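You operate a simulated robot arm through the tools that you are given. There is no shell and no other tool.

The job below is to be done with a simulated robot arm. You get a single attempt, and the scene is never put back.

JOB
Seal the terminal case with the red seal pad and the grey cover.
Fine: pad first, cover over it, both thumb nuts round to TIGHT and no further.

Only the result counts: the job must be done as asked and must still hold three seconds after the hand-in. Knocking over, shifting, dropping, spilling or breaking anything else fails it. Lids that push on must go on centred and level and be pressed home; caps that screw on are set level and turned clockwise until they are tight.

ROBOT AND FRAMES
A 7-joint arm with a two-finger parallel gripper, fixed in place. Base frame: the origin is on the floor under the middle of its stand, x ahead of it, y to its left, z up; the work surface is at about z = 900. Readings come in mm, degrees, newtons and seconds.
With the tool pointing down near the work surface it reaches from about 320 to 740 mm from the base axis. Its first joint turns from -143.0 to 143.0 degrees. Payload 3 kg.
The tool frame sits at the grasp point between the pads (the TCP): z along the fingers, y along the line on which they close. The tips reach 30 mm beyond it. The gripper opens to 94 mm. The fingers are 28 mm wide and 10 mm thick; the gripper's body (50 by 96 mm) begins 55 mm behind the TCP.
Orientation is that of the tool frame in the base frame, as a unit quaternion [w, x, y, z]. With the fingers straight down and closing along the base's y, the tool's x points along the base's -x, its y along +y and its z along -z.

CONTROLS
- The arm moves only by the tool servo_tool. Its argument "deltas" is a list of rows, each a list of 7 numbers: the opening, from 0 (shut) to 1 (fully open), then the shift along the tool's x, y, z in mm, then the turn, a rotation vector about the tool's x, y, z in degrees. In form: [[claw, x, y, z, ax, ay, az], ...]. A call has 1 to 20 rows; each row shifts and turns the commanded pose from where the row before left it, along the tool's axes as they then stand. A row lasts 0.2 s, in which the tool goes at most 50 mm and 8.6 degrees; a call with a longer step from one row to the next is refused whole, and so is a gripper value outside its range. Where a pose cannot be reached the arm comes as near as it can. A force on the tool above 40 N (or 10 N above the force at the start of the call, whichever is more), or a blocked arm, ends the call early, and 0.2 s more pass. The fingers move at their own pace (about 45 mm/s each) and stop on an object; they squeeze with about 45 N. The grip force told is the motor's: it shows also when the fingers shut on nothing. Time passes only in rows, and 0.2 s behind the last, so rows that do not move let the fingers close. It gives the time, the measured TCP pose, the force on the tool (base axes), the opening and the grip force at its end, in the units of the frame above (readings bear some noise), with the torque about the TCP (base axes, N m) and any sound that the robot's microphone picked up.
- Cameras (640 x 400 px; columns grow to the right, rows downward): "scene" is fixed at [218.9, 494.3, 1510.6]; the picture's right is [-0.92, -0.40, 0.00], its down [-0.18, 0.42, -0.89] and it looks along [0.36, -0.81, -0.46] (base axes); focal length 348 px, centre (320, 200). "wrist" rides on the gripper at [76, 14, -103] in the tool frame; the picture's right is [-0.18, 0.98, 0.00], its down [-0.75, -0.14, -0.64] and it looks along [-0.63, -0.12, 0.77] (tool axes); focal length 243 px, centre (320, 200). There is no depth. A picture from a camera that has moved, and an enlarged one, comes with that camera's place and axes in the base frame and with its lens. The place of the scene camera against the robot may be out by one fixed shift of up to 25 mm in any direction.
- capture(camera): a new picture of that camera. The clock stands still meanwhile.
- move_column(by): moves the trunk up (or, below 0, down) by that many mm; the arm rides with it, the base frame stays. It gives what a move gives, with no picture.
- inspect(camera, box): a new picture of the part [left, top, right, bottom] of that camera's present view, enlarged. The clock stands still meanwhile.
- finish_job(): hands the job in; it is judged then, once.

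Nothing tells you positions but the pictures and the camera data. Unless the task says otherwise, let go and move clear before handing in.

The tools are called as name(argument=value, ...) on one line, values as JSON. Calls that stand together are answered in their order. servo_tool: Moves the arm, as the interface text tells. Its arguments: {"type":"object","properties":{"deltas":{"type":"array","items":{"type":"array","items":{"type":"number"}}}},"required":["deltas"]} The other tools are called the same way: move_column (by) moves the trunk up or down; capture (camera) takes a picture; inspect (camera, box) takes an enlarged picture of a part of a camera's view; finish_job () hands the job in.

At the start:

```text
time: 0.0
position: [528.6, -143.6, 1294.6]
tool_rot: [0.0, 0.001, 1.0, 0.0]
force: [0.0, -0.2, -0.9]
moment: [0.01, -0.05, 0.02]
finger_gap: 94.0
grip_force: 0.1
trunk travel left (down, up): [-300.0, 90.0]
```

scene: 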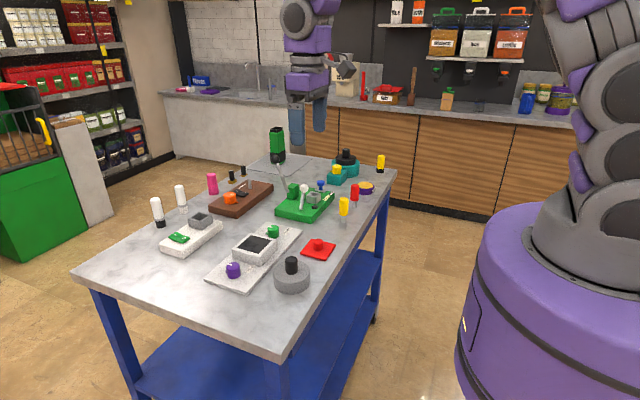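
wrist: 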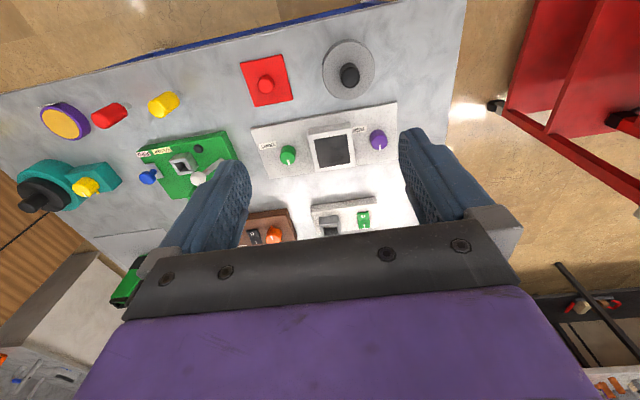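

I see a table with a white plate carrying an open square case between a green and a purple thumb nut, a red pad with a knob, and a grey round cover with a black knob. I'll look closer first.

inspect(camera="wrist", box=[220, 30, 420, 190])

inspect(camera="scene", box=[190, 200, 350, 300])

inspect(camera="wrist", box=[240, 120, 400, 220])

```text
2.50 times, centred on (320, 110) of wrist
camera zoom: at [451.8, -129.5, 1397.6], right [0.18, 0.98, 0.0], down [0.75, -0.14, 0.64], along [0.63, -0.12, -0.77], focal length 606 px, centre (320, 425)
```

zoom: 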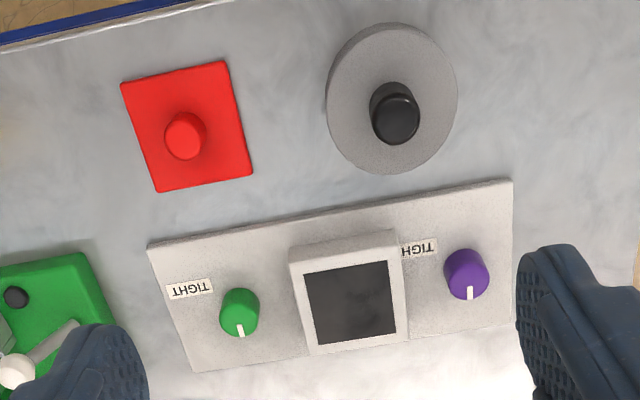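

```text
4.00 times, centred on (270, 250) of scene
camera zoom: at [218.9, 494.3, 1510.6], right [-0.92, -0.4, 0.0], down [-0.18, 0.42, -0.89], along [0.36, -0.81, -0.46], focal length 1394 px, centre (520, 0)
```

zoom: 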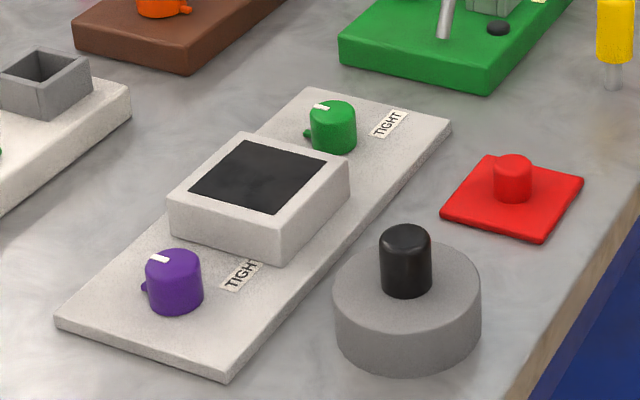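

```text
4.00 times, centred on (320, 170) of wrist
camera zoom: at [451.8, -129.5, 1397.6], right [0.18, 0.98, 0.0], down [0.75, -0.14, 0.64], along [0.63, -0.12, -0.77], focal length 970 px, centre (320, 320)
```

zoom: 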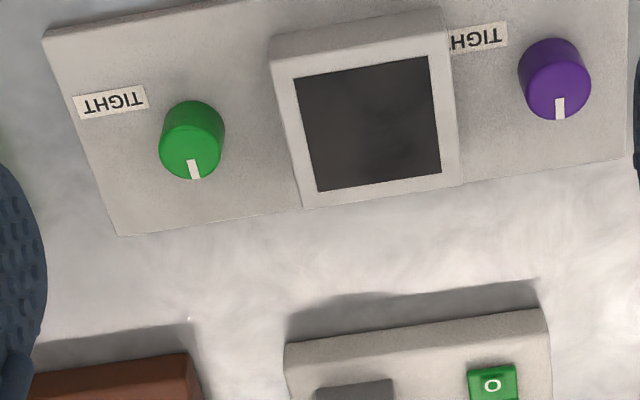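

The case sits near x≈704, y≈-149, the red pad near (556,-250) and the grey cover near (555,-100). I'll check the remaining objects before moving so I don't confuse parts.

inspect(camera="scene", box=[140, 150, 300, 250])

inspect(camera="scene", box=[250, 130, 410, 230])

inspect(camera="wrist", box=[0, 80, 240, 230])

inspect(camera="wrist", box=[230, 140, 430, 265])

```text
4.00 times, centred on (220, 200) of scene
camera zoom: at [218.9, 494.3, 1510.6], right [-0.92, -0.4, 0.0], down [-0.18, 0.42, -0.89], along [0.36, -0.81, -0.46], focal length 1394 px, centre (720, 200)
```

zoom: 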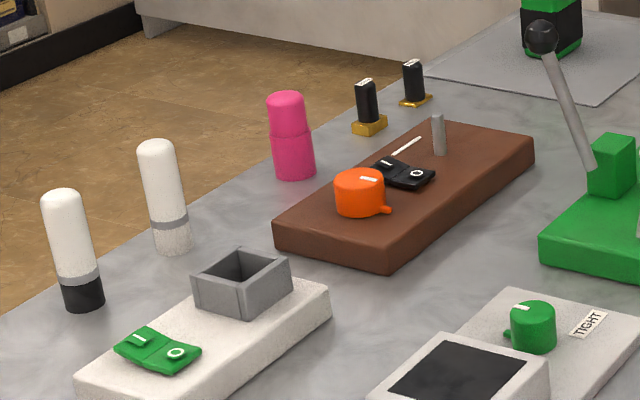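

```text
4.00 times, centred on (330, 180) of scene
camera zoom: at [218.9, 494.3, 1510.6], right [-0.92, -0.4, 0.0], down [-0.18, 0.42, -0.89], along [0.36, -0.81, -0.46], focal length 1394 px, centre (280, 280)
```

zoom: 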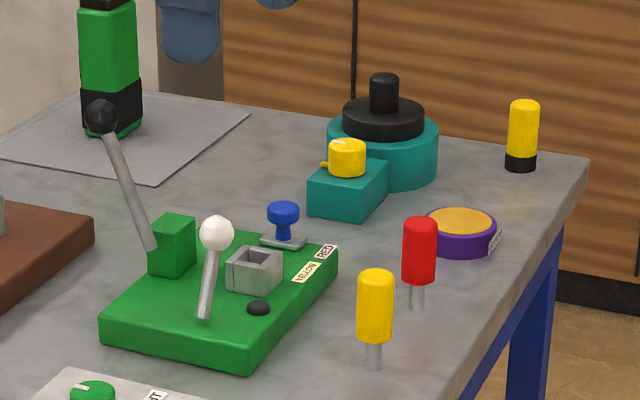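

```text
2.67 times, centred on (120, 155) of wrist
camera zoom: at [451.8, -129.5, 1397.6], right [0.18, 0.98, 0.0], down [0.75, -0.14, 0.64], along [0.63, -0.12, -0.77], focal length 647 px, centre (853, 320)
```

zoom: 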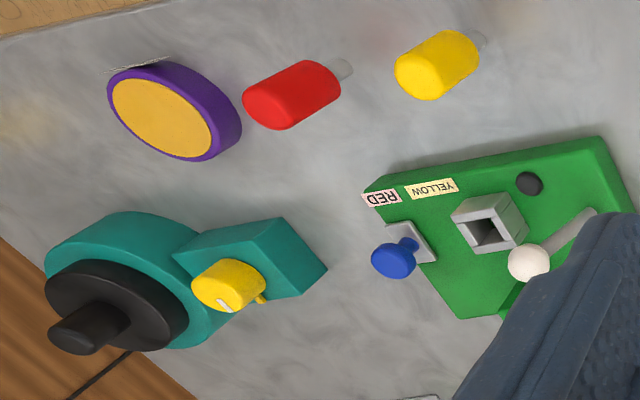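

```text
3.20 times, centred on (330, 202) of wrist
camera zoom: at [451.8, -129.5, 1397.6], right [0.18, 0.98, 0.0], down [0.75, -0.14, 0.64], along [0.63, -0.12, -0.77], focal length 776 px, centre (288, 192)
```

zoom: 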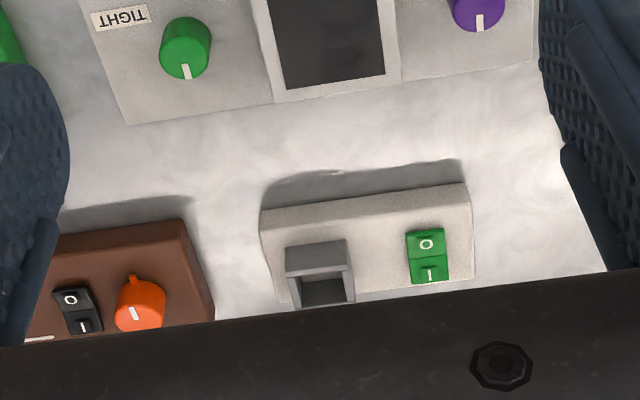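

The other boards look like distractors: the job's parts are the white case plate, the red pad, the grey round cover with the black knob, and the green and purple nuts. I'll lower the arm for a closer look from above.

servo_tool(deltas=[[1, -6, -7, 35, 0, 0, 0], [1, -6, -7, 35, 0, 0, 0], [1, -6, -7, 35, 0, 0, 0], [1, -6, -7, 35, 0, 0, 0], [1, -6, -7, 35, 0, 0, 0], [1, 0, 0, 0, 0, 0, 0]])

capture(camera="wrist")

```text
time: 1.4
position: [554.9, -181.6, 1119.8]
tool_rot: [0.0, 0.0, 1.0, 0.001]
force: [-0.3, -0.4, -0.4]
moment: [0.02, 0.0, -0.02]
finger_gap: 94.1
grip_force: 0.1
trunk travel left (down, up): [-300.0, 90.0]
```

```text
taken
camera wrist: at [479.3, -166.6, 1221.0], right [0.18, 0.98, 0.0], down [0.75, -0.14, 0.64], along [0.63, -0.12, -0.77], focal length 243 px, centre (320, 200)
```

wrist: 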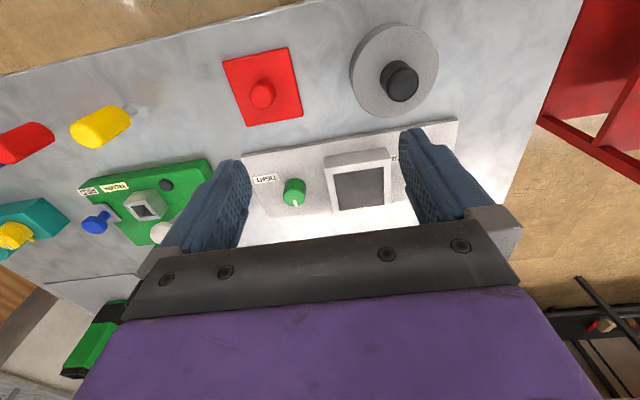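

I'm now above the pad, with both parts in view. I'll zoom in for measurements.

inspect(camera="wrist", box=[210, 20, 370, 120])

inspect(camera="wrist", box=[310, 10, 470, 130])

inspect(camera="wrist", box=[230, 110, 430, 235])

```text
4.00 times, centred on (290, 70) of wrist
camera zoom: at [479.3, -166.6, 1221.0], right [0.18, 0.98, 0.0], down [0.75, -0.14, 0.64], along [0.63, -0.12, -0.77], focal length 970 px, centre (440, 720)
```

zoom: 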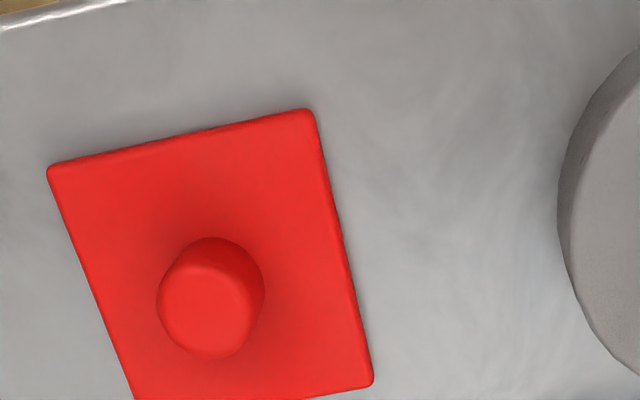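

```text
3.33 times, centred on (390, 70) of wrist
camera zoom: at [479.3, -166.6, 1221.0], right [0.18, 0.98, 0.0], down [0.75, -0.14, 0.64], along [0.63, -0.12, -0.77], focal length 809 px, centre (87, 633)
```

zoom: 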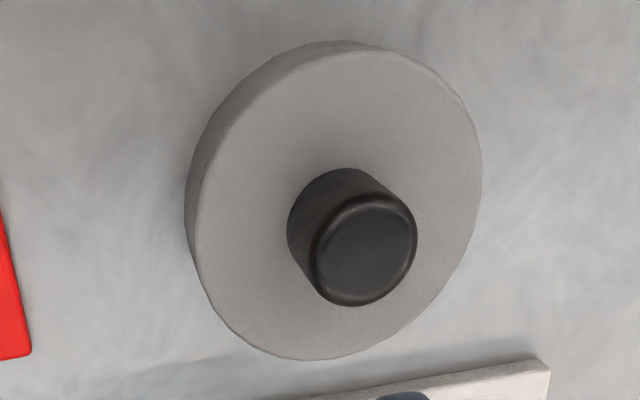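

```text
3.20 times, centred on (330, 172) of wrist
camera zoom: at [479.3, -166.6, 1221.0], right [0.18, 0.98, 0.0], down [0.75, -0.14, 0.64], along [0.63, -0.12, -0.77], focal length 776 px, centre (288, 288)
```

zoom: 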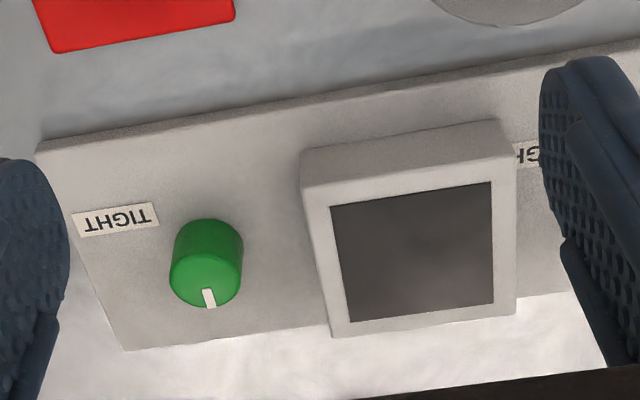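

The pad is about 78 mm square, centred near (554,-249), with a 25 mm knob whose top is near z≈933. The case top is near z≈944, with its centre near (698,-149). Next I'll move over the pad knob.

servo_tool(deltas=[[0.7, 0.5, -34, 10, 0, 0, 0], [0.7, 0.5, -33.4, 30, 0, 0, 0], [0.7, 0, 0, 35, 0, 0, 0], [0.7, 0, 0, 35, 0, 0, 0], [0.7, 0, 0, 0, 0, 0, 0]])

capture(camera="wrist")

capture(camera="scene")

```text
time: 2.6
position: [555.9, -247.7, 1009.1]
tool_rot: [0.001, 0.0, 1.0, 0.0]
force: [-0.7, 0.4, 0.0]
moment: [0.01, 0.01, 0.02]
finger_gap: 65.7
grip_force: 0.0
trunk travel left (down, up): [-300.0, 90.0]
```

```text
taken
camera wrist: at [479.2, -232.5, 1111.3], right [0.18, 0.98, 0.0], down [0.75, -0.14, 0.64], along [0.63, -0.12, -0.77], focal length 243 px, centre (320, 200)
```

wrist: 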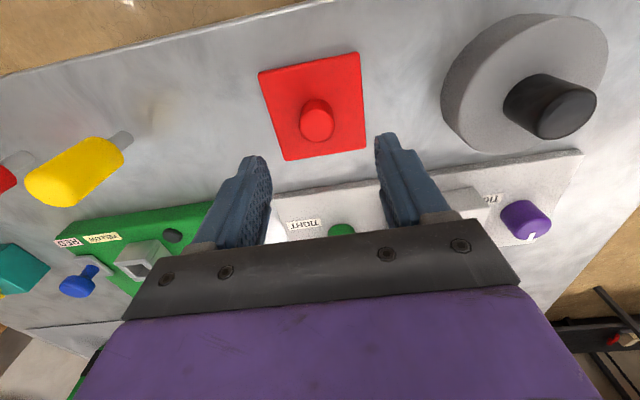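

```text
taken
```

scene: 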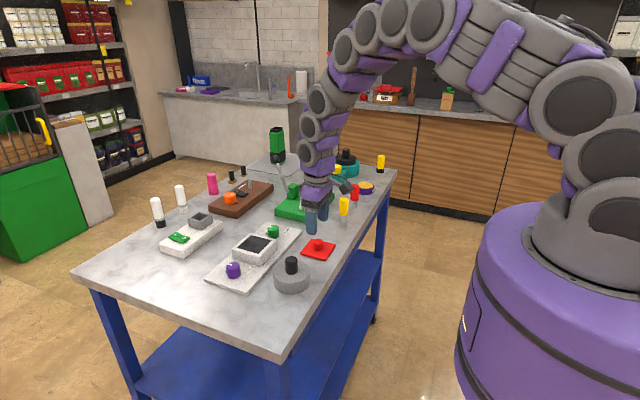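

The knob lies between the fingers in y. I'll zoom in to refine the position in x.

inspect(camera="wrist", box=[236, 40, 396, 170])

inspect(camera="wrist", box=[420, 0, 620, 160])

inspect(camera="wrist", box=[440, 150, 600, 260])

```text
3.08 times, centred on (316, 105) of wrist
camera zoom: at [479.2, -232.5, 1111.3], right [0.18, 0.98, 0.0], down [0.75, -0.14, 0.64], along [0.63, -0.12, -0.77], focal length 746 px, centre (332, 492)
```

zoom: 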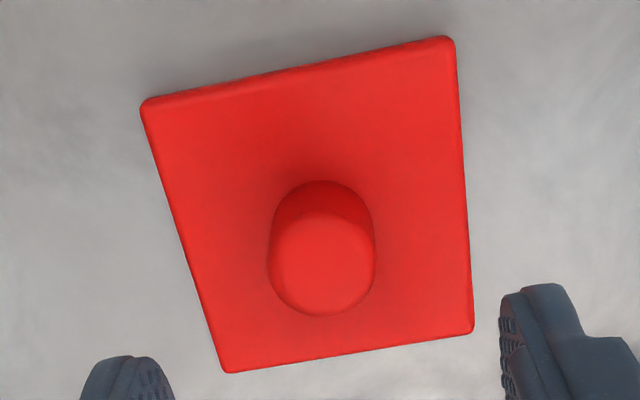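

```text
2.50 times, centred on (520, 80) of wrist
camera zoom: at [479.2, -232.5, 1111.3], right [0.18, 0.98, 0.0], down [0.75, -0.14, 0.64], along [0.63, -0.12, -0.77], focal length 606 px, centre (-180, 500)
```

zoom: 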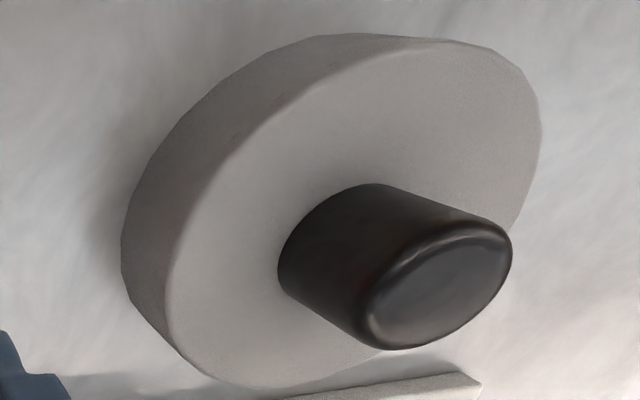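

```text
3.64 times, centred on (520, 205) of wrist
camera zoom: at [479.2, -232.5, 1111.3], right [0.18, 0.98, 0.0], down [0.75, -0.14, 0.64], along [0.63, -0.12, -0.77], focal length 882 px, centre (-407, 182)
```

zoom: 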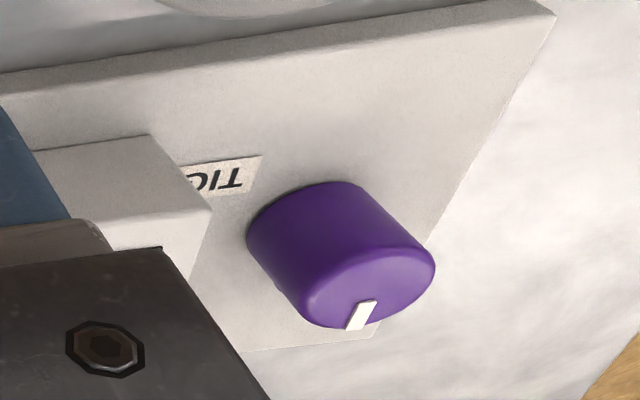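

The pad knob's centre is (554.2,-248.7) with its top near z≈929. I'll descend until the tips are at z≈911 and close on it.

servo_tool(deltas=[[0.6, 1.5, -1, 25, 0, 0, 0], [0.6, 0, 0, 25, 0, 0, 0], [0.6, 0, 0, 18, 0, 0, 0], [0.6, 0, 0, 0, 0, 0, 0]])

capture(camera="wrist")

```text
time: 3.6
position: [552.7, -249.9, 943.3]
tool_rot: [0.0, 0.0, 1.0, 0.0]
force: [0.2, -0.7, -0.4]
moment: [0.01, -0.02, -0.01]
finger_gap: 56.4
grip_force: 0.1
trunk travel left (down, up): [-300.0, 90.0]
```

```text
taken
camera wrist: at [477.0, -234.9, 1044.6], right [0.18, 0.98, 0.0], down [0.75, -0.14, 0.64], along [0.63, -0.12, -0.77], focal length 243 px, centre (320, 200)
```

wrist: 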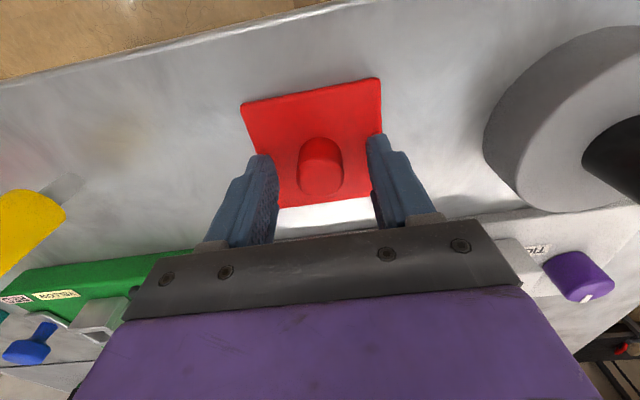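

The fingers straddle the knob, so I'll close on it now.

servo_tool(deltas=[[0.6, 0, 0, 3, 0, 0, 0], [0, 0, 0, 0, 0, 0, 0], [0, 0, 0, 0, 0, 0, 0], [0, 0, 0, 0, 0, 0, 0], [0, 0, 0, 0, 0, 0, 0]])

```text
time: 4.8
position: [554.3, -249.1, 939.3]
tool_rot: [0.0, 0.0, 1.0, 0.001]
force: [-0.3, -1.3, 1.7]
moment: [0.0, -0.01, -0.01]
finger_gap: 25.8
grip_force: 45.0
trunk travel left (down, up): [-300.0, 90.0]
```

The knob is gripped at 25.8 mm. I'll lift the pad straight up.

servo_tool(deltas=[[0, 0, 0, -10, 0, 0, 0], [0, 0, 0, -25, 0, 0, 0], [0, 0, 0, -35, 0, 0, 0], [0, 0, 0, -35, 0, 0, 0], [0, 0, 0, -20, 0, 0, 0], [0, 0, 0, 0, 0, 0, 0]])

capture(camera="wrist")

inspect(camera="scene", box=[190, 170, 370, 300])

```text
time: 6.2
position: [554.0, -246.8, 1064.8]
tool_rot: [0.0, 0.0, 1.0, 0.0]
force: [-0.2, 0.2, 0.0]
moment: [-0.01, 0.01, 0.0]
finger_gap: 25.9
grip_force: 45.2
trunk travel left (down, up): [-300.0, 90.0]
```

```text
taken
camera wrist: at [478.0, -232.8, 1167.0], right [0.18, 0.98, 0.0], down [0.75, -0.14, 0.64], along [0.63, -0.12, -0.77], focal length 243 px, centre (320, 200)
```

wrist: 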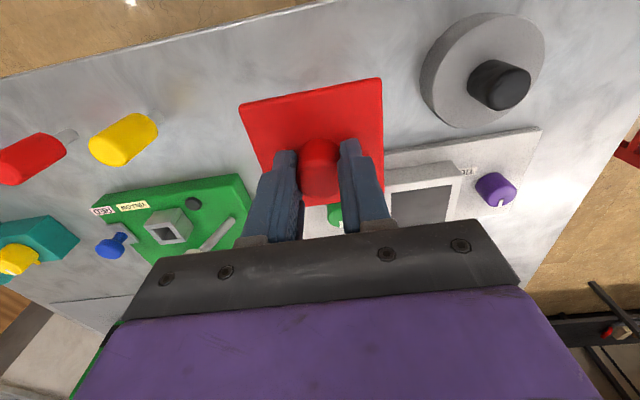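

```text
3.08 times, centred on (280, 235) of scene
camera zoom: at [218.9, 494.3, 1510.6], right [-0.92, -0.4, 0.0], down [-0.18, 0.42, -0.89], along [0.36, -0.81, -0.46], focal length 1072 px, centre (443, 92)
```

zoom: 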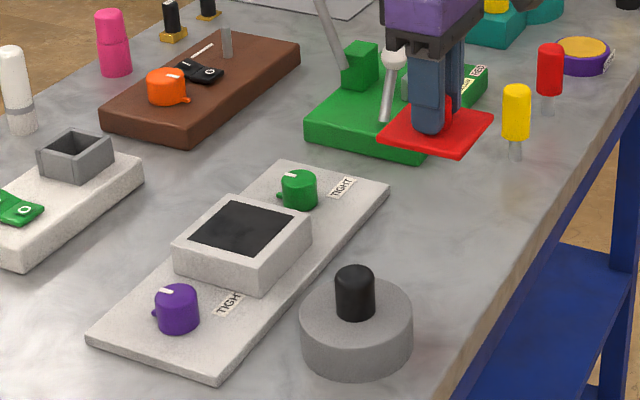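

The pad is held level and centred on the TCP. I'll take a zoomed view of the case from here to refine its position.

inspect(camera="wrist", box=[370, 120, 550, 240])

inspect(camera="scene", box=[200, 215, 310, 295])

```text
3.33 times, centred on (460, 180) of wrist
camera zoom: at [478.0, -232.8, 1167.0], right [0.18, 0.98, 0.0], down [0.75, -0.14, 0.64], along [0.63, -0.12, -0.77], focal length 809 px, centre (-147, 267)
```

zoom: 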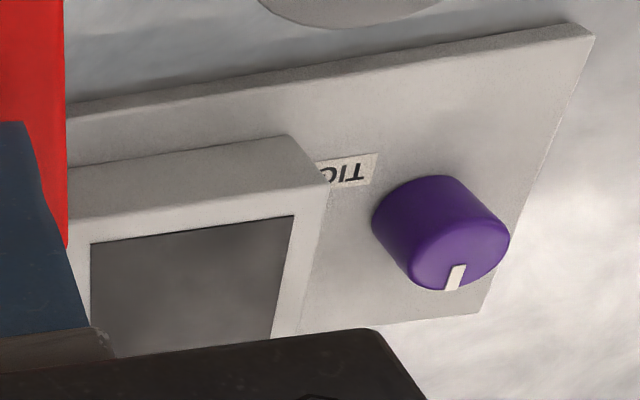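

```text
5.00 times, centred on (255, 255) of scene
camera zoom: at [218.9, 494.3, 1510.6], right [-0.92, -0.4, 0.0], down [-0.18, 0.42, -0.89], along [0.36, -0.81, -0.46], focal length 1742 px, centre (645, -75)
```

zoom: 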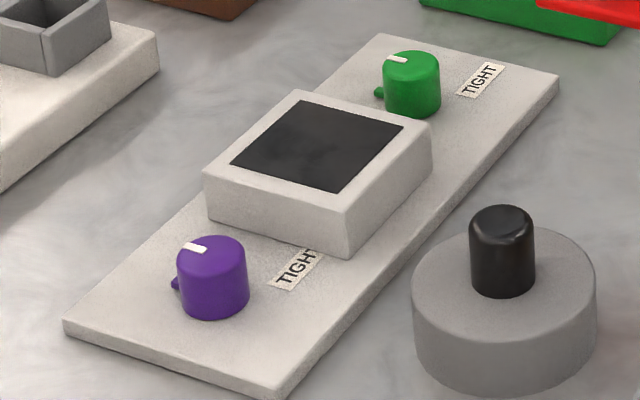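

The case opening centre comes out consistently at (699,-148.6) with the top at z≈944. I'll sample the pose a few times to gauge the reading noise.

servo_tool(deltas=[[0, 0, 0, 0, 0, 0, 0]])

servo_tool(deltas=[[0, 0, 0, 0, 0, 0, 0]])

servo_tool(deltas=[[0, 0, 0, 0, 0, 0, 0]])

inspect(camera="wrist", box=[230, 70, 400, 210])

```text
time: 6.6
position: [554.3, -248.6, 1065.6]
tool_rot: [0.0, 0.0, 1.0, 0.001]
force: [-0.2, 0.0, 0.0]
moment: [-0.01, -0.01, 0.05]
finger_gap: 25.5
grip_force: 45.2
trunk travel left (down, up): [-300.0, 90.0]
```

```text
time: 7.0
position: [555.0, -248.0, 1063.8]
tool_rot: [0.0, -0.001, 1.0, 0.001]
force: [0.5, -0.2, -1.1]
moment: [-0.01, 0.0, 0.01]
finger_gap: 25.6
grip_force: 44.8
trunk travel left (down, up): [-300.0, 90.0]
```

```text
time: 7.4
position: [553.6, -248.0, 1066.0]
tool_rot: [0.0, 0.0, 1.0, 0.001]
force: [-0.4, -0.6, -0.6]
moment: [0.01, 0.02, 0.01]
finger_gap: 26.0
grip_force: 45.2
trunk travel left (down, up): [-300.0, 90.0]
```

```text
2.86 times, centred on (315, 140) of wrist
camera zoom: at [478.1, -232.9, 1167.1], right [0.18, 0.98, 0.0], down [0.75, -0.14, 0.64], along [0.63, -0.12, -0.77], focal length 693 px, centre (334, 371)
```

zoom: 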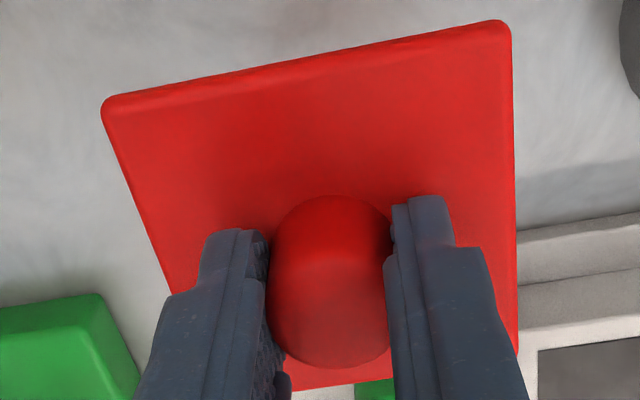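

The camera's own pose reading is steadier than the TCP reading, so I'll use it for alignment. I'll carry the pad over the case now.

servo_tool(deltas=[[0, -14, 9.5, 0, 0, 0, 0], [0, -28, 19, 0, 0, 0, 0], [0, -28, 19, 0, 0, 0, 0], [0, -28, 19, 0, 0, 0, 0], [0, -28, 19, 0, 0, 0, 0], [0, -18.2, 12.4, 0, 0, 0, 0], [0, 0, 0, 20, 0, 0, 0], [0, 0, 0, 20, 0, 0, 0], [0, 0, 0, 15, 0, 0, 0], [0, 0, 0, 0, 0, 0, 0], [0, 0, 0, 0, 0, 0, 0]])

capture(camera="wrist")

inspect(camera="scene", box=[200, 180, 340, 290])

```text
time: 9.8
position: [697.6, -150.3, 1010.1]
tool_rot: [0.0, 0.0, 1.0, 0.0]
force: [-0.5, 0.2, -0.6]
moment: [0.02, 0.02, 0.01]
finger_gap: 26.0
grip_force: 44.8
trunk travel left (down, up): [-300.0, 90.0]
```

```text
taken
camera wrist: at [622.1, -135.4, 1112.0], right [0.18, 0.98, 0.0], down [0.75, -0.14, 0.64], along [0.63, -0.12, -0.77], focal length 243 px, centre (320, 200)
```

wrist: 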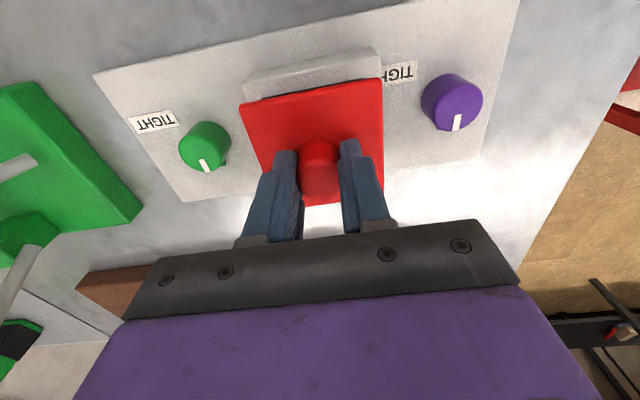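

```text
3.64 times, centred on (270, 235) of scene
camera zoom: at [218.9, 494.3, 1510.6], right [-0.92, -0.4, 0.0], down [-0.18, 0.42, -0.89], along [0.36, -0.81, -0.46], focal length 1267 px, centre (502, 73)
```

zoom: 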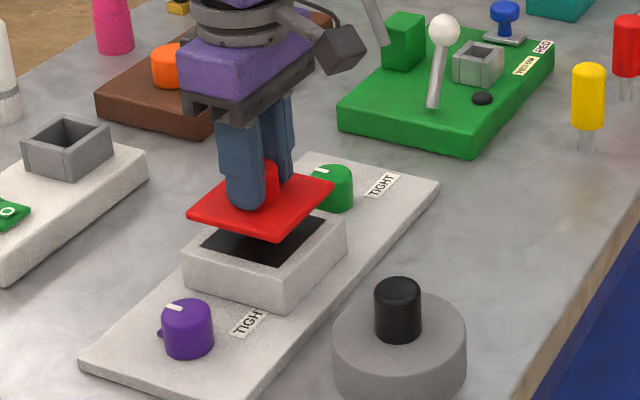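

The pad is over the case to within half a millimetre. I'll zoom in here for the case edge, the nuts and the TIGHT labels.

inspect(camera="wrist", box=[110, 90, 250, 200])

inspect(camera="wrist", box=[360, 40, 500, 150])

inspect(camera="wrist", box=[220, 30, 400, 210])

```text
3.64 times, centred on (180, 145) of wrist
camera zoom: at [622.1, -135.4, 1112.0], right [0.18, 0.98, 0.0], down [0.75, -0.14, 0.64], along [0.63, -0.12, -0.77], focal length 882 px, centre (829, 400)
```

zoom: 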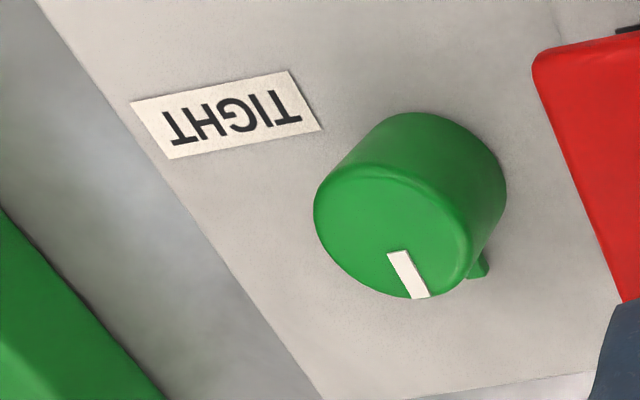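

```text
3.64 times, centred on (430, 95) of wrist
camera zoom: at [622.1, -135.4, 1112.0], right [0.18, 0.98, 0.0], down [0.75, -0.14, 0.64], along [0.63, -0.12, -0.77], focal length 882 px, centre (-80, 582)
```

zoom: 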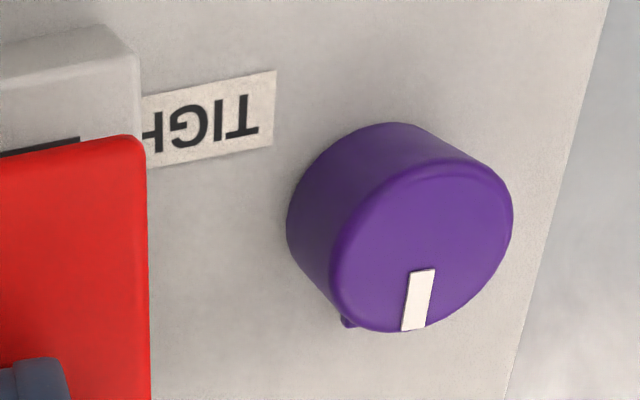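

```text
2.22 times, centred on (310, 120) of wrist
camera zoom: at [622.1, -135.4, 1112.0], right [0.18, 0.98, 0.0], down [0.75, -0.14, 0.64], along [0.63, -0.12, -0.77], focal length 539 px, centre (342, 378)
```

zoom: 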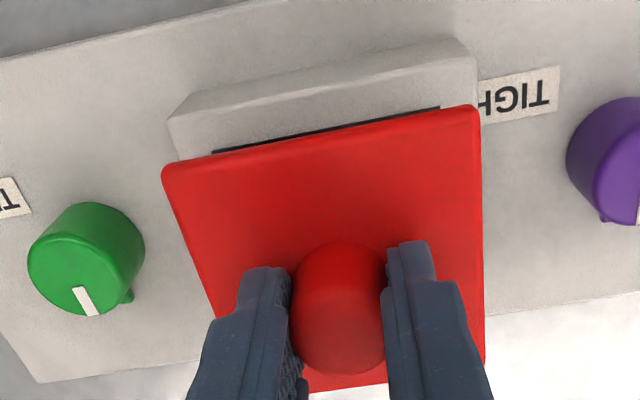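

The pad centre is about (698.8,-149) against the case centre of (699,-148.7). The nuts sit near (698.5,-248) and (698.5,-50), and TIGHT is about 118° clockwise of the current marks. I'll lower the pad onto the rim.

servo_tool(deltas=[[0, 0, 0, 10, 0, 0, 0], [0, 0, 0, 8, 0, 0, 0], [0, 0, 0, 4, 0, 0, 0], [0, 0, 0, 0, 0, 0, 0]])

servo_tool(deltas=[[0, 0, 0, 2, 0, 0, 0], [0, 0, 0, 0, 0, 0, 0]])

servo_tool(deltas=[[0, 0, 0, 1.5, 0, 0, 0], [0, 0, 0, 0, 0, 0, 0]])

capture(camera="wrist")

```text
time: 10.8
position: [698.2, -151.5, 986.7]
tool_rot: [0.0, 0.0, 1.0, 0.0]
force: [-0.1, 0.1, 0.8]
moment: [-0.01, 0.01, 0.01]
finger_gap: 25.6
grip_force: 44.7
trunk travel left (down, up): [-300.0, 90.0]
```

```text
time: 11.4
position: [698.3, -150.1, 985.3]
tool_rot: [0.0, 0.001, 1.0, 0.0]
force: [0.2, 0.2, -1.7]
moment: [-0.03, 0.02, 0.0]
finger_gap: 25.7
grip_force: 45.5
trunk travel left (down, up): [-300.0, 90.0]
```

```text
time: 12.0
position: [698.9, -150.2, 984.3]
tool_rot: [-0.001, 0.0, 1.0, 0.0]
force: [0.3, 0.4, 1.8]
moment: [-0.02, -0.02, 0.01]
finger_gap: 26.0
grip_force: 45.3
trunk travel left (down, up): [-300.0, 90.0]
```

```text
taken
camera wrist: at [622.3, -135.4, 1086.8], right [0.18, 0.98, 0.0], down [0.75, -0.14, 0.64], along [0.63, -0.12, -0.77], focal length 243 px, centre (320, 200)
```

wrist: 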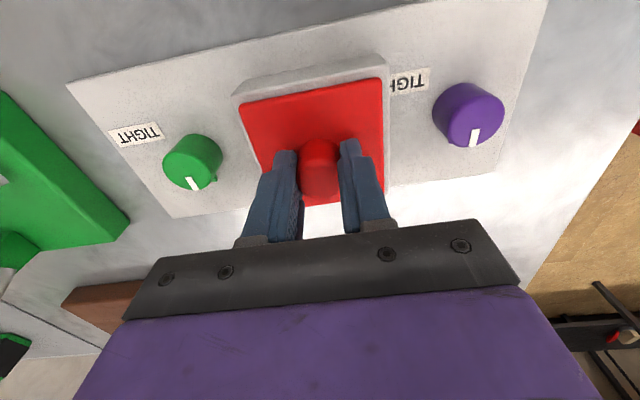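

The pad is nearly down, well centred on the rim. I'll continue in 1 mm steps until it makes contact.

servo_tool(deltas=[[0, 0, 0, 1, 0, 0, 0], [0, 0, 0, 0, 0, 0, 0]])

servo_tool(deltas=[[0, 0, 0, 1, 0, 0, 0], [0, 0, 0, 0, 0, 0, 0]])

inspect(camera="wrist", box=[220, 50, 400, 210])

inspect(camera="scene", box=[210, 205, 310, 280])

```text
time: 12.6
position: [699.4, -150.4, 983.6]
tool_rot: [0.0, 0.0, 1.0, 0.0]
force: [0.0, -0.2, 11.3]
moment: [0.0, 0.1, 0.02]
finger_gap: 25.7
grip_force: 45.0
trunk travel left (down, up): [-300.0, 90.0]
```

```text
time: 13.2
position: [700.0, -151.0, 984.3]
tool_rot: [0.001, -0.001, 1.0, 0.0]
force: [4.5, -2.6, 23.7]
moment: [-0.03, 0.12, 0.02]
finger_gap: 25.9
grip_force: 45.0
trunk travel left (down, up): [-300.0, 90.0]
```

```text
2.50 times, centred on (310, 130) of wrist
camera zoom: at [621.6, -135.2, 1086.2], right [0.18, 0.98, 0.0], down [0.75, -0.14, 0.65], along [0.63, -0.12, -0.76], focal length 606 px, centre (345, 375)
```

zoom: 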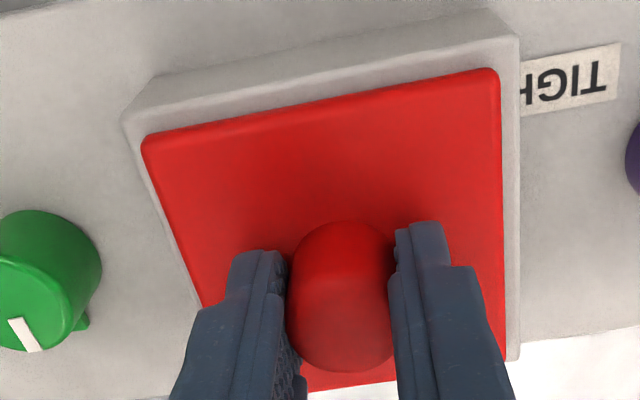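

```text
5.33 times, centred on (260, 242) of scene
camera zoom: at [218.9, 494.3, 1510.6], right [-0.92, -0.4, 0.0], down [-0.18, 0.42, -0.89], along [0.36, -0.81, -0.46], focal length 1858 px, centre (640, -27)
```

zoom: 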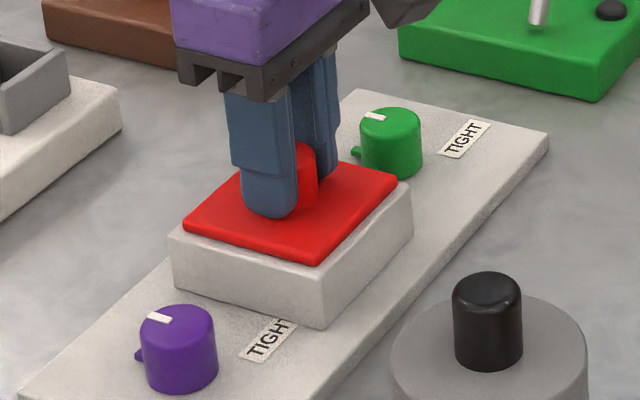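

The pad touched down with about 24 N of contact and sits centred on the rim. I'll ease off slightly, release and rise.

servo_tool(deltas=[[0, 0, 0, -1.2, 0, 0, 0], [0, 0, 0, 0, 0, 0, 0]])

servo_tool(deltas=[[0.5, 0, 0, 0, 0, 0, 0], [0.5, 0, 0, 0, 0, 0, 0], [0.5, 0, 0, 0, 0, 0, 0]])

capture(camera="wrist")

```text
time: 13.8
position: [698.7, -150.7, 984.9]
tool_rot: [0.001, 0.0, 1.0, 0.0]
force: [5.4, -2.1, 21.5]
moment: [-0.1, -0.33, -0.04]
finger_gap: 25.8
grip_force: 44.9
trunk travel left (down, up): [-300.0, 90.0]
```

```text
time: 14.6
position: [699.0, -149.5, 982.8]
tool_rot: [0.0, 0.0, 1.0, 0.0]
force: [-1.5, 2.6, 2.4]
moment: [0.13, 0.01, 0.08]
finger_gap: 47.0
grip_force: 0.0
trunk travel left (down, up): [-300.0, 90.0]
```

```text
taken
camera wrist: at [621.7, -134.4, 1085.3], right [0.18, 0.98, 0.0], down [0.75, -0.14, 0.64], along [0.63, -0.12, -0.77], focal length 243 px, centre (320, 200)
```

wrist: 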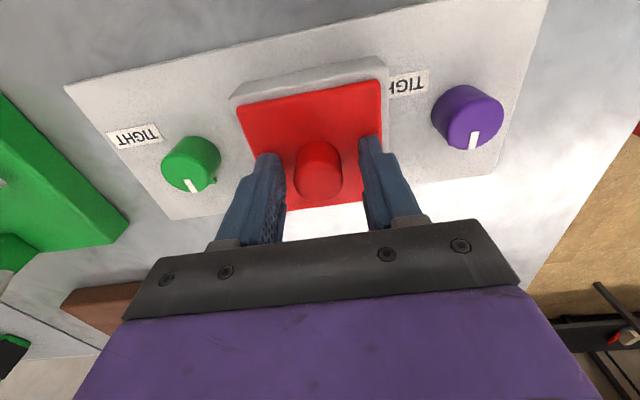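

The pad is released and resting on the rim. I'll rise and check its centring from farther back.

servo_tool(deltas=[[0.5, 0, 0, -8, 0, 0, 0], [0.5, 0, 0, -25, 0, 0, 0], [0.5, 10, 0, -35, 0, 0, 0], [0.5, 30, 0, -35, 0, 0, 0], [0.8, 30, 0, -30, 0, 0, 0], [1, 30, 0, -20, 0, 0, 0], [1, 0, 0, 0, 0, 0, 0]])

capture(camera="wrist")

inspect(camera="scene", box=[210, 205, 310, 280])

```text
time: 16.2
position: [599.6, -148.6, 1134.4]
tool_rot: [0.0, 0.0, 1.0, 0.0]
force: [-0.3, 0.1, -0.2]
moment: [-0.01, -0.04, -0.01]
finger_gap: 94.1
grip_force: 0.1
trunk travel left (down, up): [-300.0, 90.0]
```

```text
taken
camera wrist: at [523.4, -134.1, 1235.6], right [0.18, 0.98, 0.0], down [0.75, -0.14, 0.64], along [0.63, -0.12, -0.77], focal length 243 px, centre (320, 200)
```

wrist: 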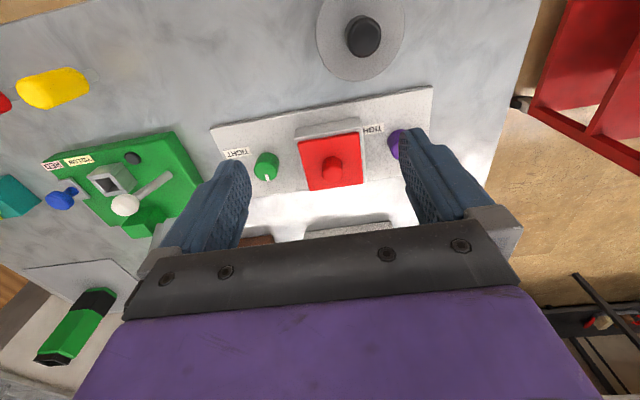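

```text
5.33 times, centred on (260, 242) of scene
camera zoom: at [218.9, 494.3, 1510.6], right [-0.92, -0.4, 0.0], down [-0.18, 0.42, -0.89], along [0.36, -0.81, -0.46], focal length 1858 px, centre (640, -27)
```

zoom: 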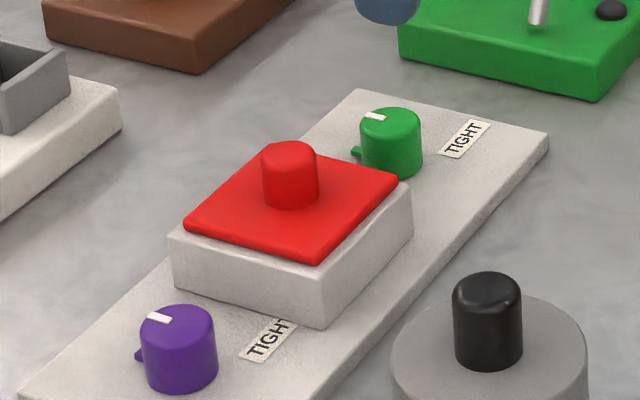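

inspect(camera="wrist", box=[280, 110, 380, 200])

inspect(camera="wrist", box=[300, 0, 420, 90])

inspect(camera="scene", box=[265, 245, 325, 300])

```text
4.44 times, centred on (330, 155) of wrist
camera zoom: at [523.4, -134.1, 1235.6], right [0.18, 0.98, 0.0], down [0.75, -0.14, 0.64], along [0.63, -0.12, -0.77], focal length 1078 px, centre (276, 400)
```

zoom: 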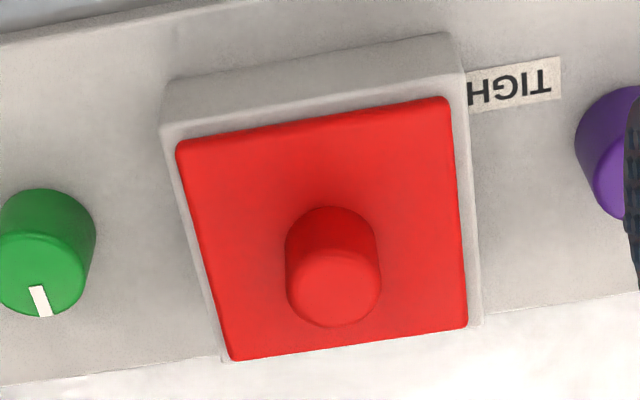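

```text
4.44 times, centred on (360, 45) of wrist
camera zoom: at [523.4, -134.1, 1235.6], right [0.18, 0.98, 0.0], down [0.75, -0.14, 0.64], along [0.63, -0.12, -0.77], focal length 1078 px, centre (142, 889)
```

zoom: 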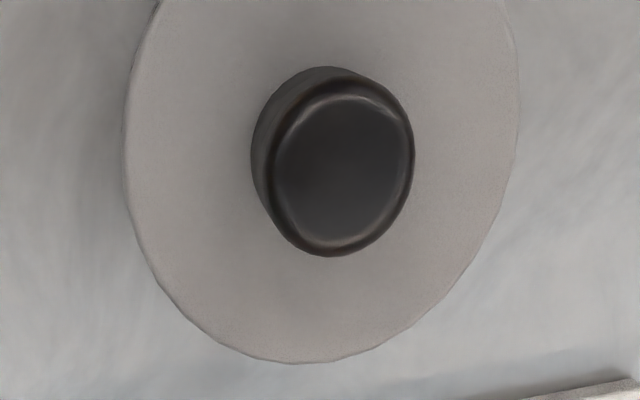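

```text
7.27 times, centred on (295, 272) of scene
camera zoom: at [218.9, 494.3, 1510.6], right [-0.92, -0.4, 0.0], down [-0.18, 0.42, -0.89], along [0.36, -0.81, -0.46], focal length 2534 px, centre (502, -327)
```

zoom: 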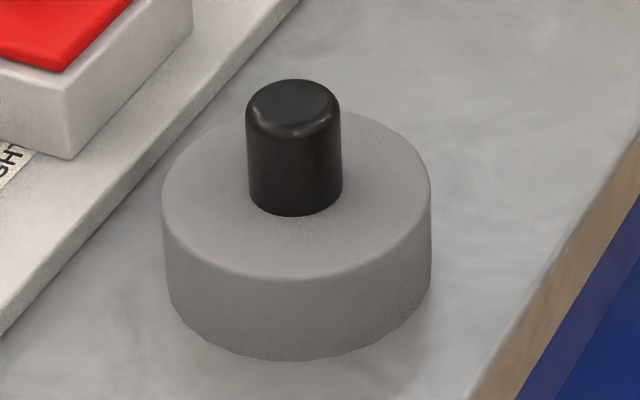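

The pad is centred on the case at (698.9,-149) against (699,-148.9). Next is the cover near (557,-98.5), so I'll move above its black knob.

servo_tool(deltas=[[0.8, 14, 16.5, 10, 0, 0, 0], [0.8, 14, 16.5, 25, 0, 0, 0], [0.8, 14, 16.5, 35, 0, 0, 0], [0.8, 0, 0, 15, 0, 0, 0], [0.8, 0, 0, 0, 0, 0, 0], [0.8, 0, 0, 0, 0, 0, 0]])

capture(camera="wrist")

inspect(camera="wrist", box=[236, 40, 396, 170])

```text
time: 17.6
position: [556.2, -100.3, 1051.8]
tool_rot: [0.0, 0.0, 1.0, 0.0]
force: [1.0, -0.5, 0.3]
moment: [0.0, 0.01, 0.02]
finger_gap: 75.1
grip_force: 0.0
trunk travel left (down, up): [-300.0, 90.0]
```

```text
taken
camera wrist: at [479.9, -84.7, 1153.6], right [0.18, 0.98, 0.0], down [0.75, -0.14, 0.64], along [0.63, -0.12, -0.77], focal length 243 px, centre (320, 200)
```

wrist: 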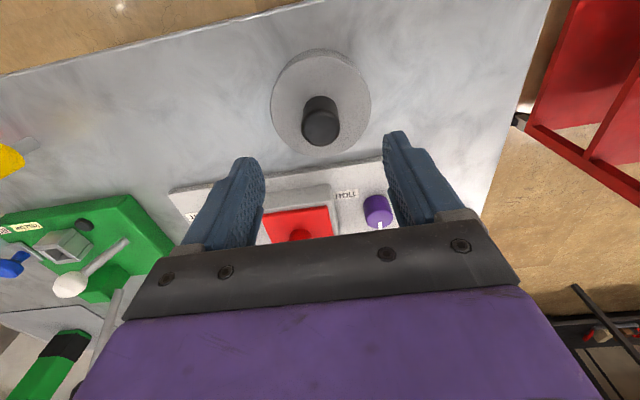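

```text
3.08 times, centred on (316, 105) of wrist
camera zoom: at [479.9, -84.7, 1153.6], right [0.18, 0.98, 0.0], down [0.75, -0.14, 0.64], along [0.63, -0.12, -0.77], focal length 746 px, centre (332, 492)
```

zoom: 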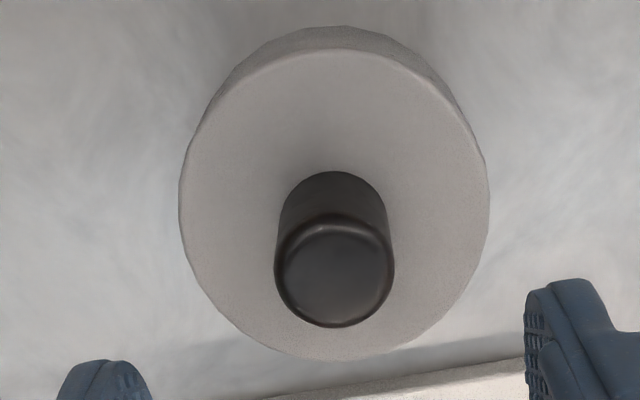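

The cover's centre is about (559.8,-99), with its top at z≈932 and the knob top at z≈967. I'll shift +4 mm in x and descend to grip the knob.

servo_tool(deltas=[[0.7, -3.9, -0.3, 20, 0, 0, 0], [0.7, 0, 0, 25, 0, 0, 0], [0.7, 0, 0, 20, 0, 0, 0], [0.7, 0, 0, 10, 0, 0, 0], [0.7, 0, 0, 0, 0, 0, 0], [0.7, 0, 0, 0, 0, 0, 0]])

capture(camera="wrist")

inspect(camera="scene", box=[250, 220, 340, 300])

```text
time: 19.0
position: [559.1, -99.1, 976.4]
tool_rot: [0.0, 0.0, 1.0, -0.001]
force: [-0.3, 0.1, 0.3]
moment: [-0.03, 0.03, 0.01]
finger_gap: 66.0
grip_force: 0.1
trunk travel left (down, up): [-300.0, 90.0]
```

```text
taken
camera wrist: at [482.9, -84.5, 1078.6], right [0.18, 0.98, 0.0], down [0.75, -0.14, 0.64], along [0.63, -0.12, -0.77], focal length 243 px, centre (320, 200)
```

wrist: 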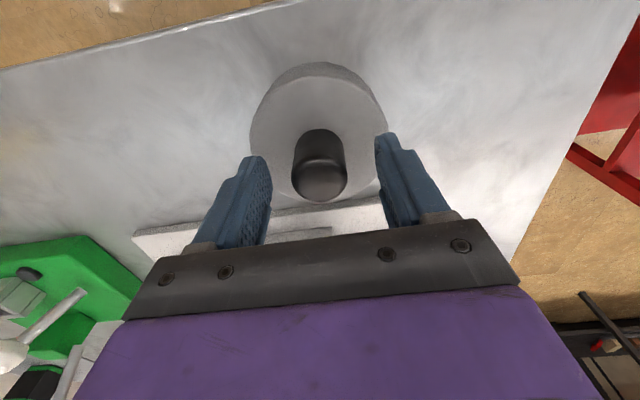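

```text
5.00 times, centred on (295, 260) of scene
camera zoom: at [218.9, 494.3, 1510.6], right [-0.92, -0.4, 0.0], down [-0.18, 0.42, -0.89], along [0.36, -0.81, -0.46], focal length 1742 px, centre (445, -100)
```

zoom: 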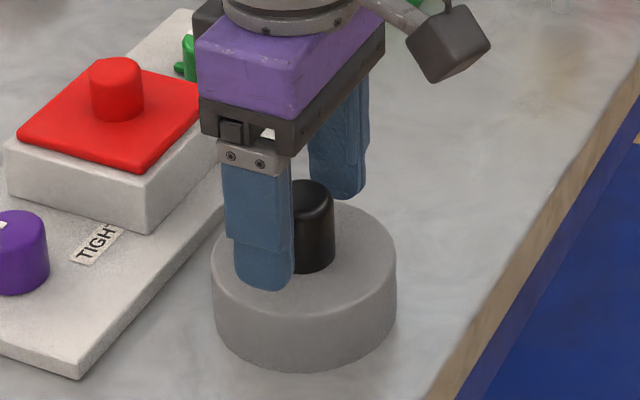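

The fingers straddle the black knob. I'll go down 6 mm more and close.

servo_tool(deltas=[[0.7, -0.6, -0.3, 6, 0, 0, 0], [0.7, 0, 0, 0, 0, 0, 0], [0, 0, 0, 0, 0, 0, 0], [0, 0, 0, 0, 0, 0, 0], [0, 0, 0, 0, 0, 0, 0], [0, 0, 0, 0, 0, 0, 0]])

capture(camera="wrist")

```text
time: 20.4
position: [560.0, -100.1, 971.1]
tool_rot: [0.0, 0.0, 1.0, 0.0]
force: [0.9, -1.3, 0.2]
moment: [0.0, 0.02, -0.03]
finger_gap: 30.7
grip_force: 44.8
trunk travel left (down, up): [-300.0, 90.0]
```

```text
taken
camera wrist: at [483.2, -84.9, 1072.9], right [0.18, 0.98, 0.0], down [0.75, -0.14, 0.64], along [0.63, -0.12, -0.77], focal length 243 px, centre (320, 200)
```

wrist: 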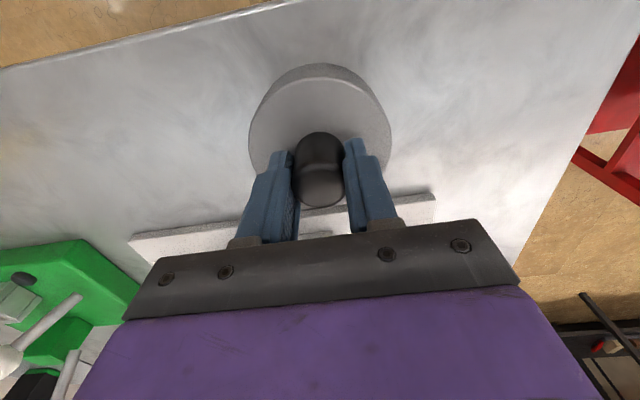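

The cover knob is gripped at 30.7 mm. I'll lift straight up.

servo_tool(deltas=[[0, 0, 0, -8, 0, 0, 0], [0, 0, 0, -20, 0, 0, 0], [0, 0, 0, -30, 0, 0, 0], [0, 0, 0, -30, 0, 0, 0], [0, 0, 0, -25, 0, 0, 0], [0, 0, 0, 0, 0, 0, 0], [0, 0, 0, 0, 0, 0, 0]])

capture(camera="wrist")

inspect(camera="wrist", box=[230, 50, 410, 230])

inspect(camera="scene", box=[220, 180, 360, 300])

```text
time: 22.0
position: [561.7, -101.4, 1081.2]
tool_rot: [0.0, 0.0, 1.0, 0.0]
force: [-0.7, -0.6, -1.8]
moment: [-0.01, 0.0, 0.01]
finger_gap: 30.6
grip_force: 45.8
trunk travel left (down, up): [-300.0, 90.0]
```

```text
taken
camera wrist: at [484.2, -86.1, 1184.3], right [0.18, 0.98, 0.0], down [0.75, -0.14, 0.64], along [0.63, -0.12, -0.77], focal length 243 px, centre (320, 200)
```

wrist: 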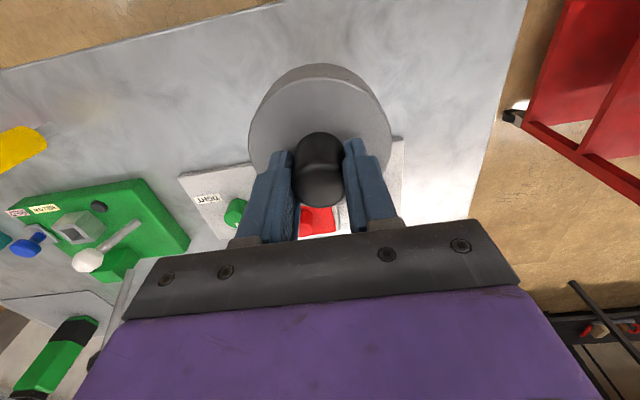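

```text
2.22 times, centred on (320, 140) of wrist
camera zoom: at [484.2, -86.1, 1184.3], right [0.18, 0.98, 0.0], down [0.75, -0.14, 0.64], along [0.63, -0.12, -0.77], focal length 539 px, centre (320, 333)
```

zoom: 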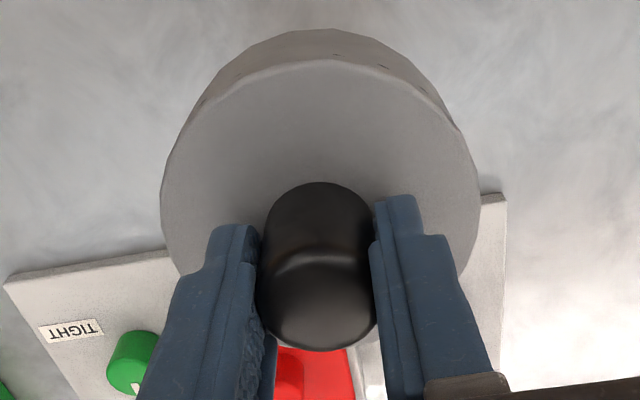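

```text
3.33 times, centred on (290, 240) of scene
camera zoom: at [218.9, 494.3, 1510.6], right [-0.92, -0.4, 0.0], down [-0.18, 0.42, -0.89], along [0.36, -0.81, -0.46], focal length 1162 px, centre (420, 67)
```

zoom: 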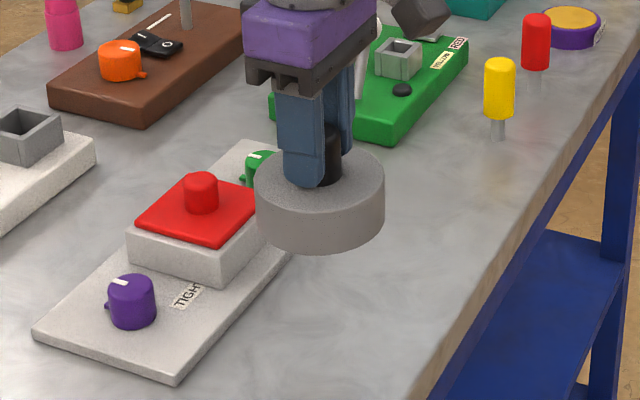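

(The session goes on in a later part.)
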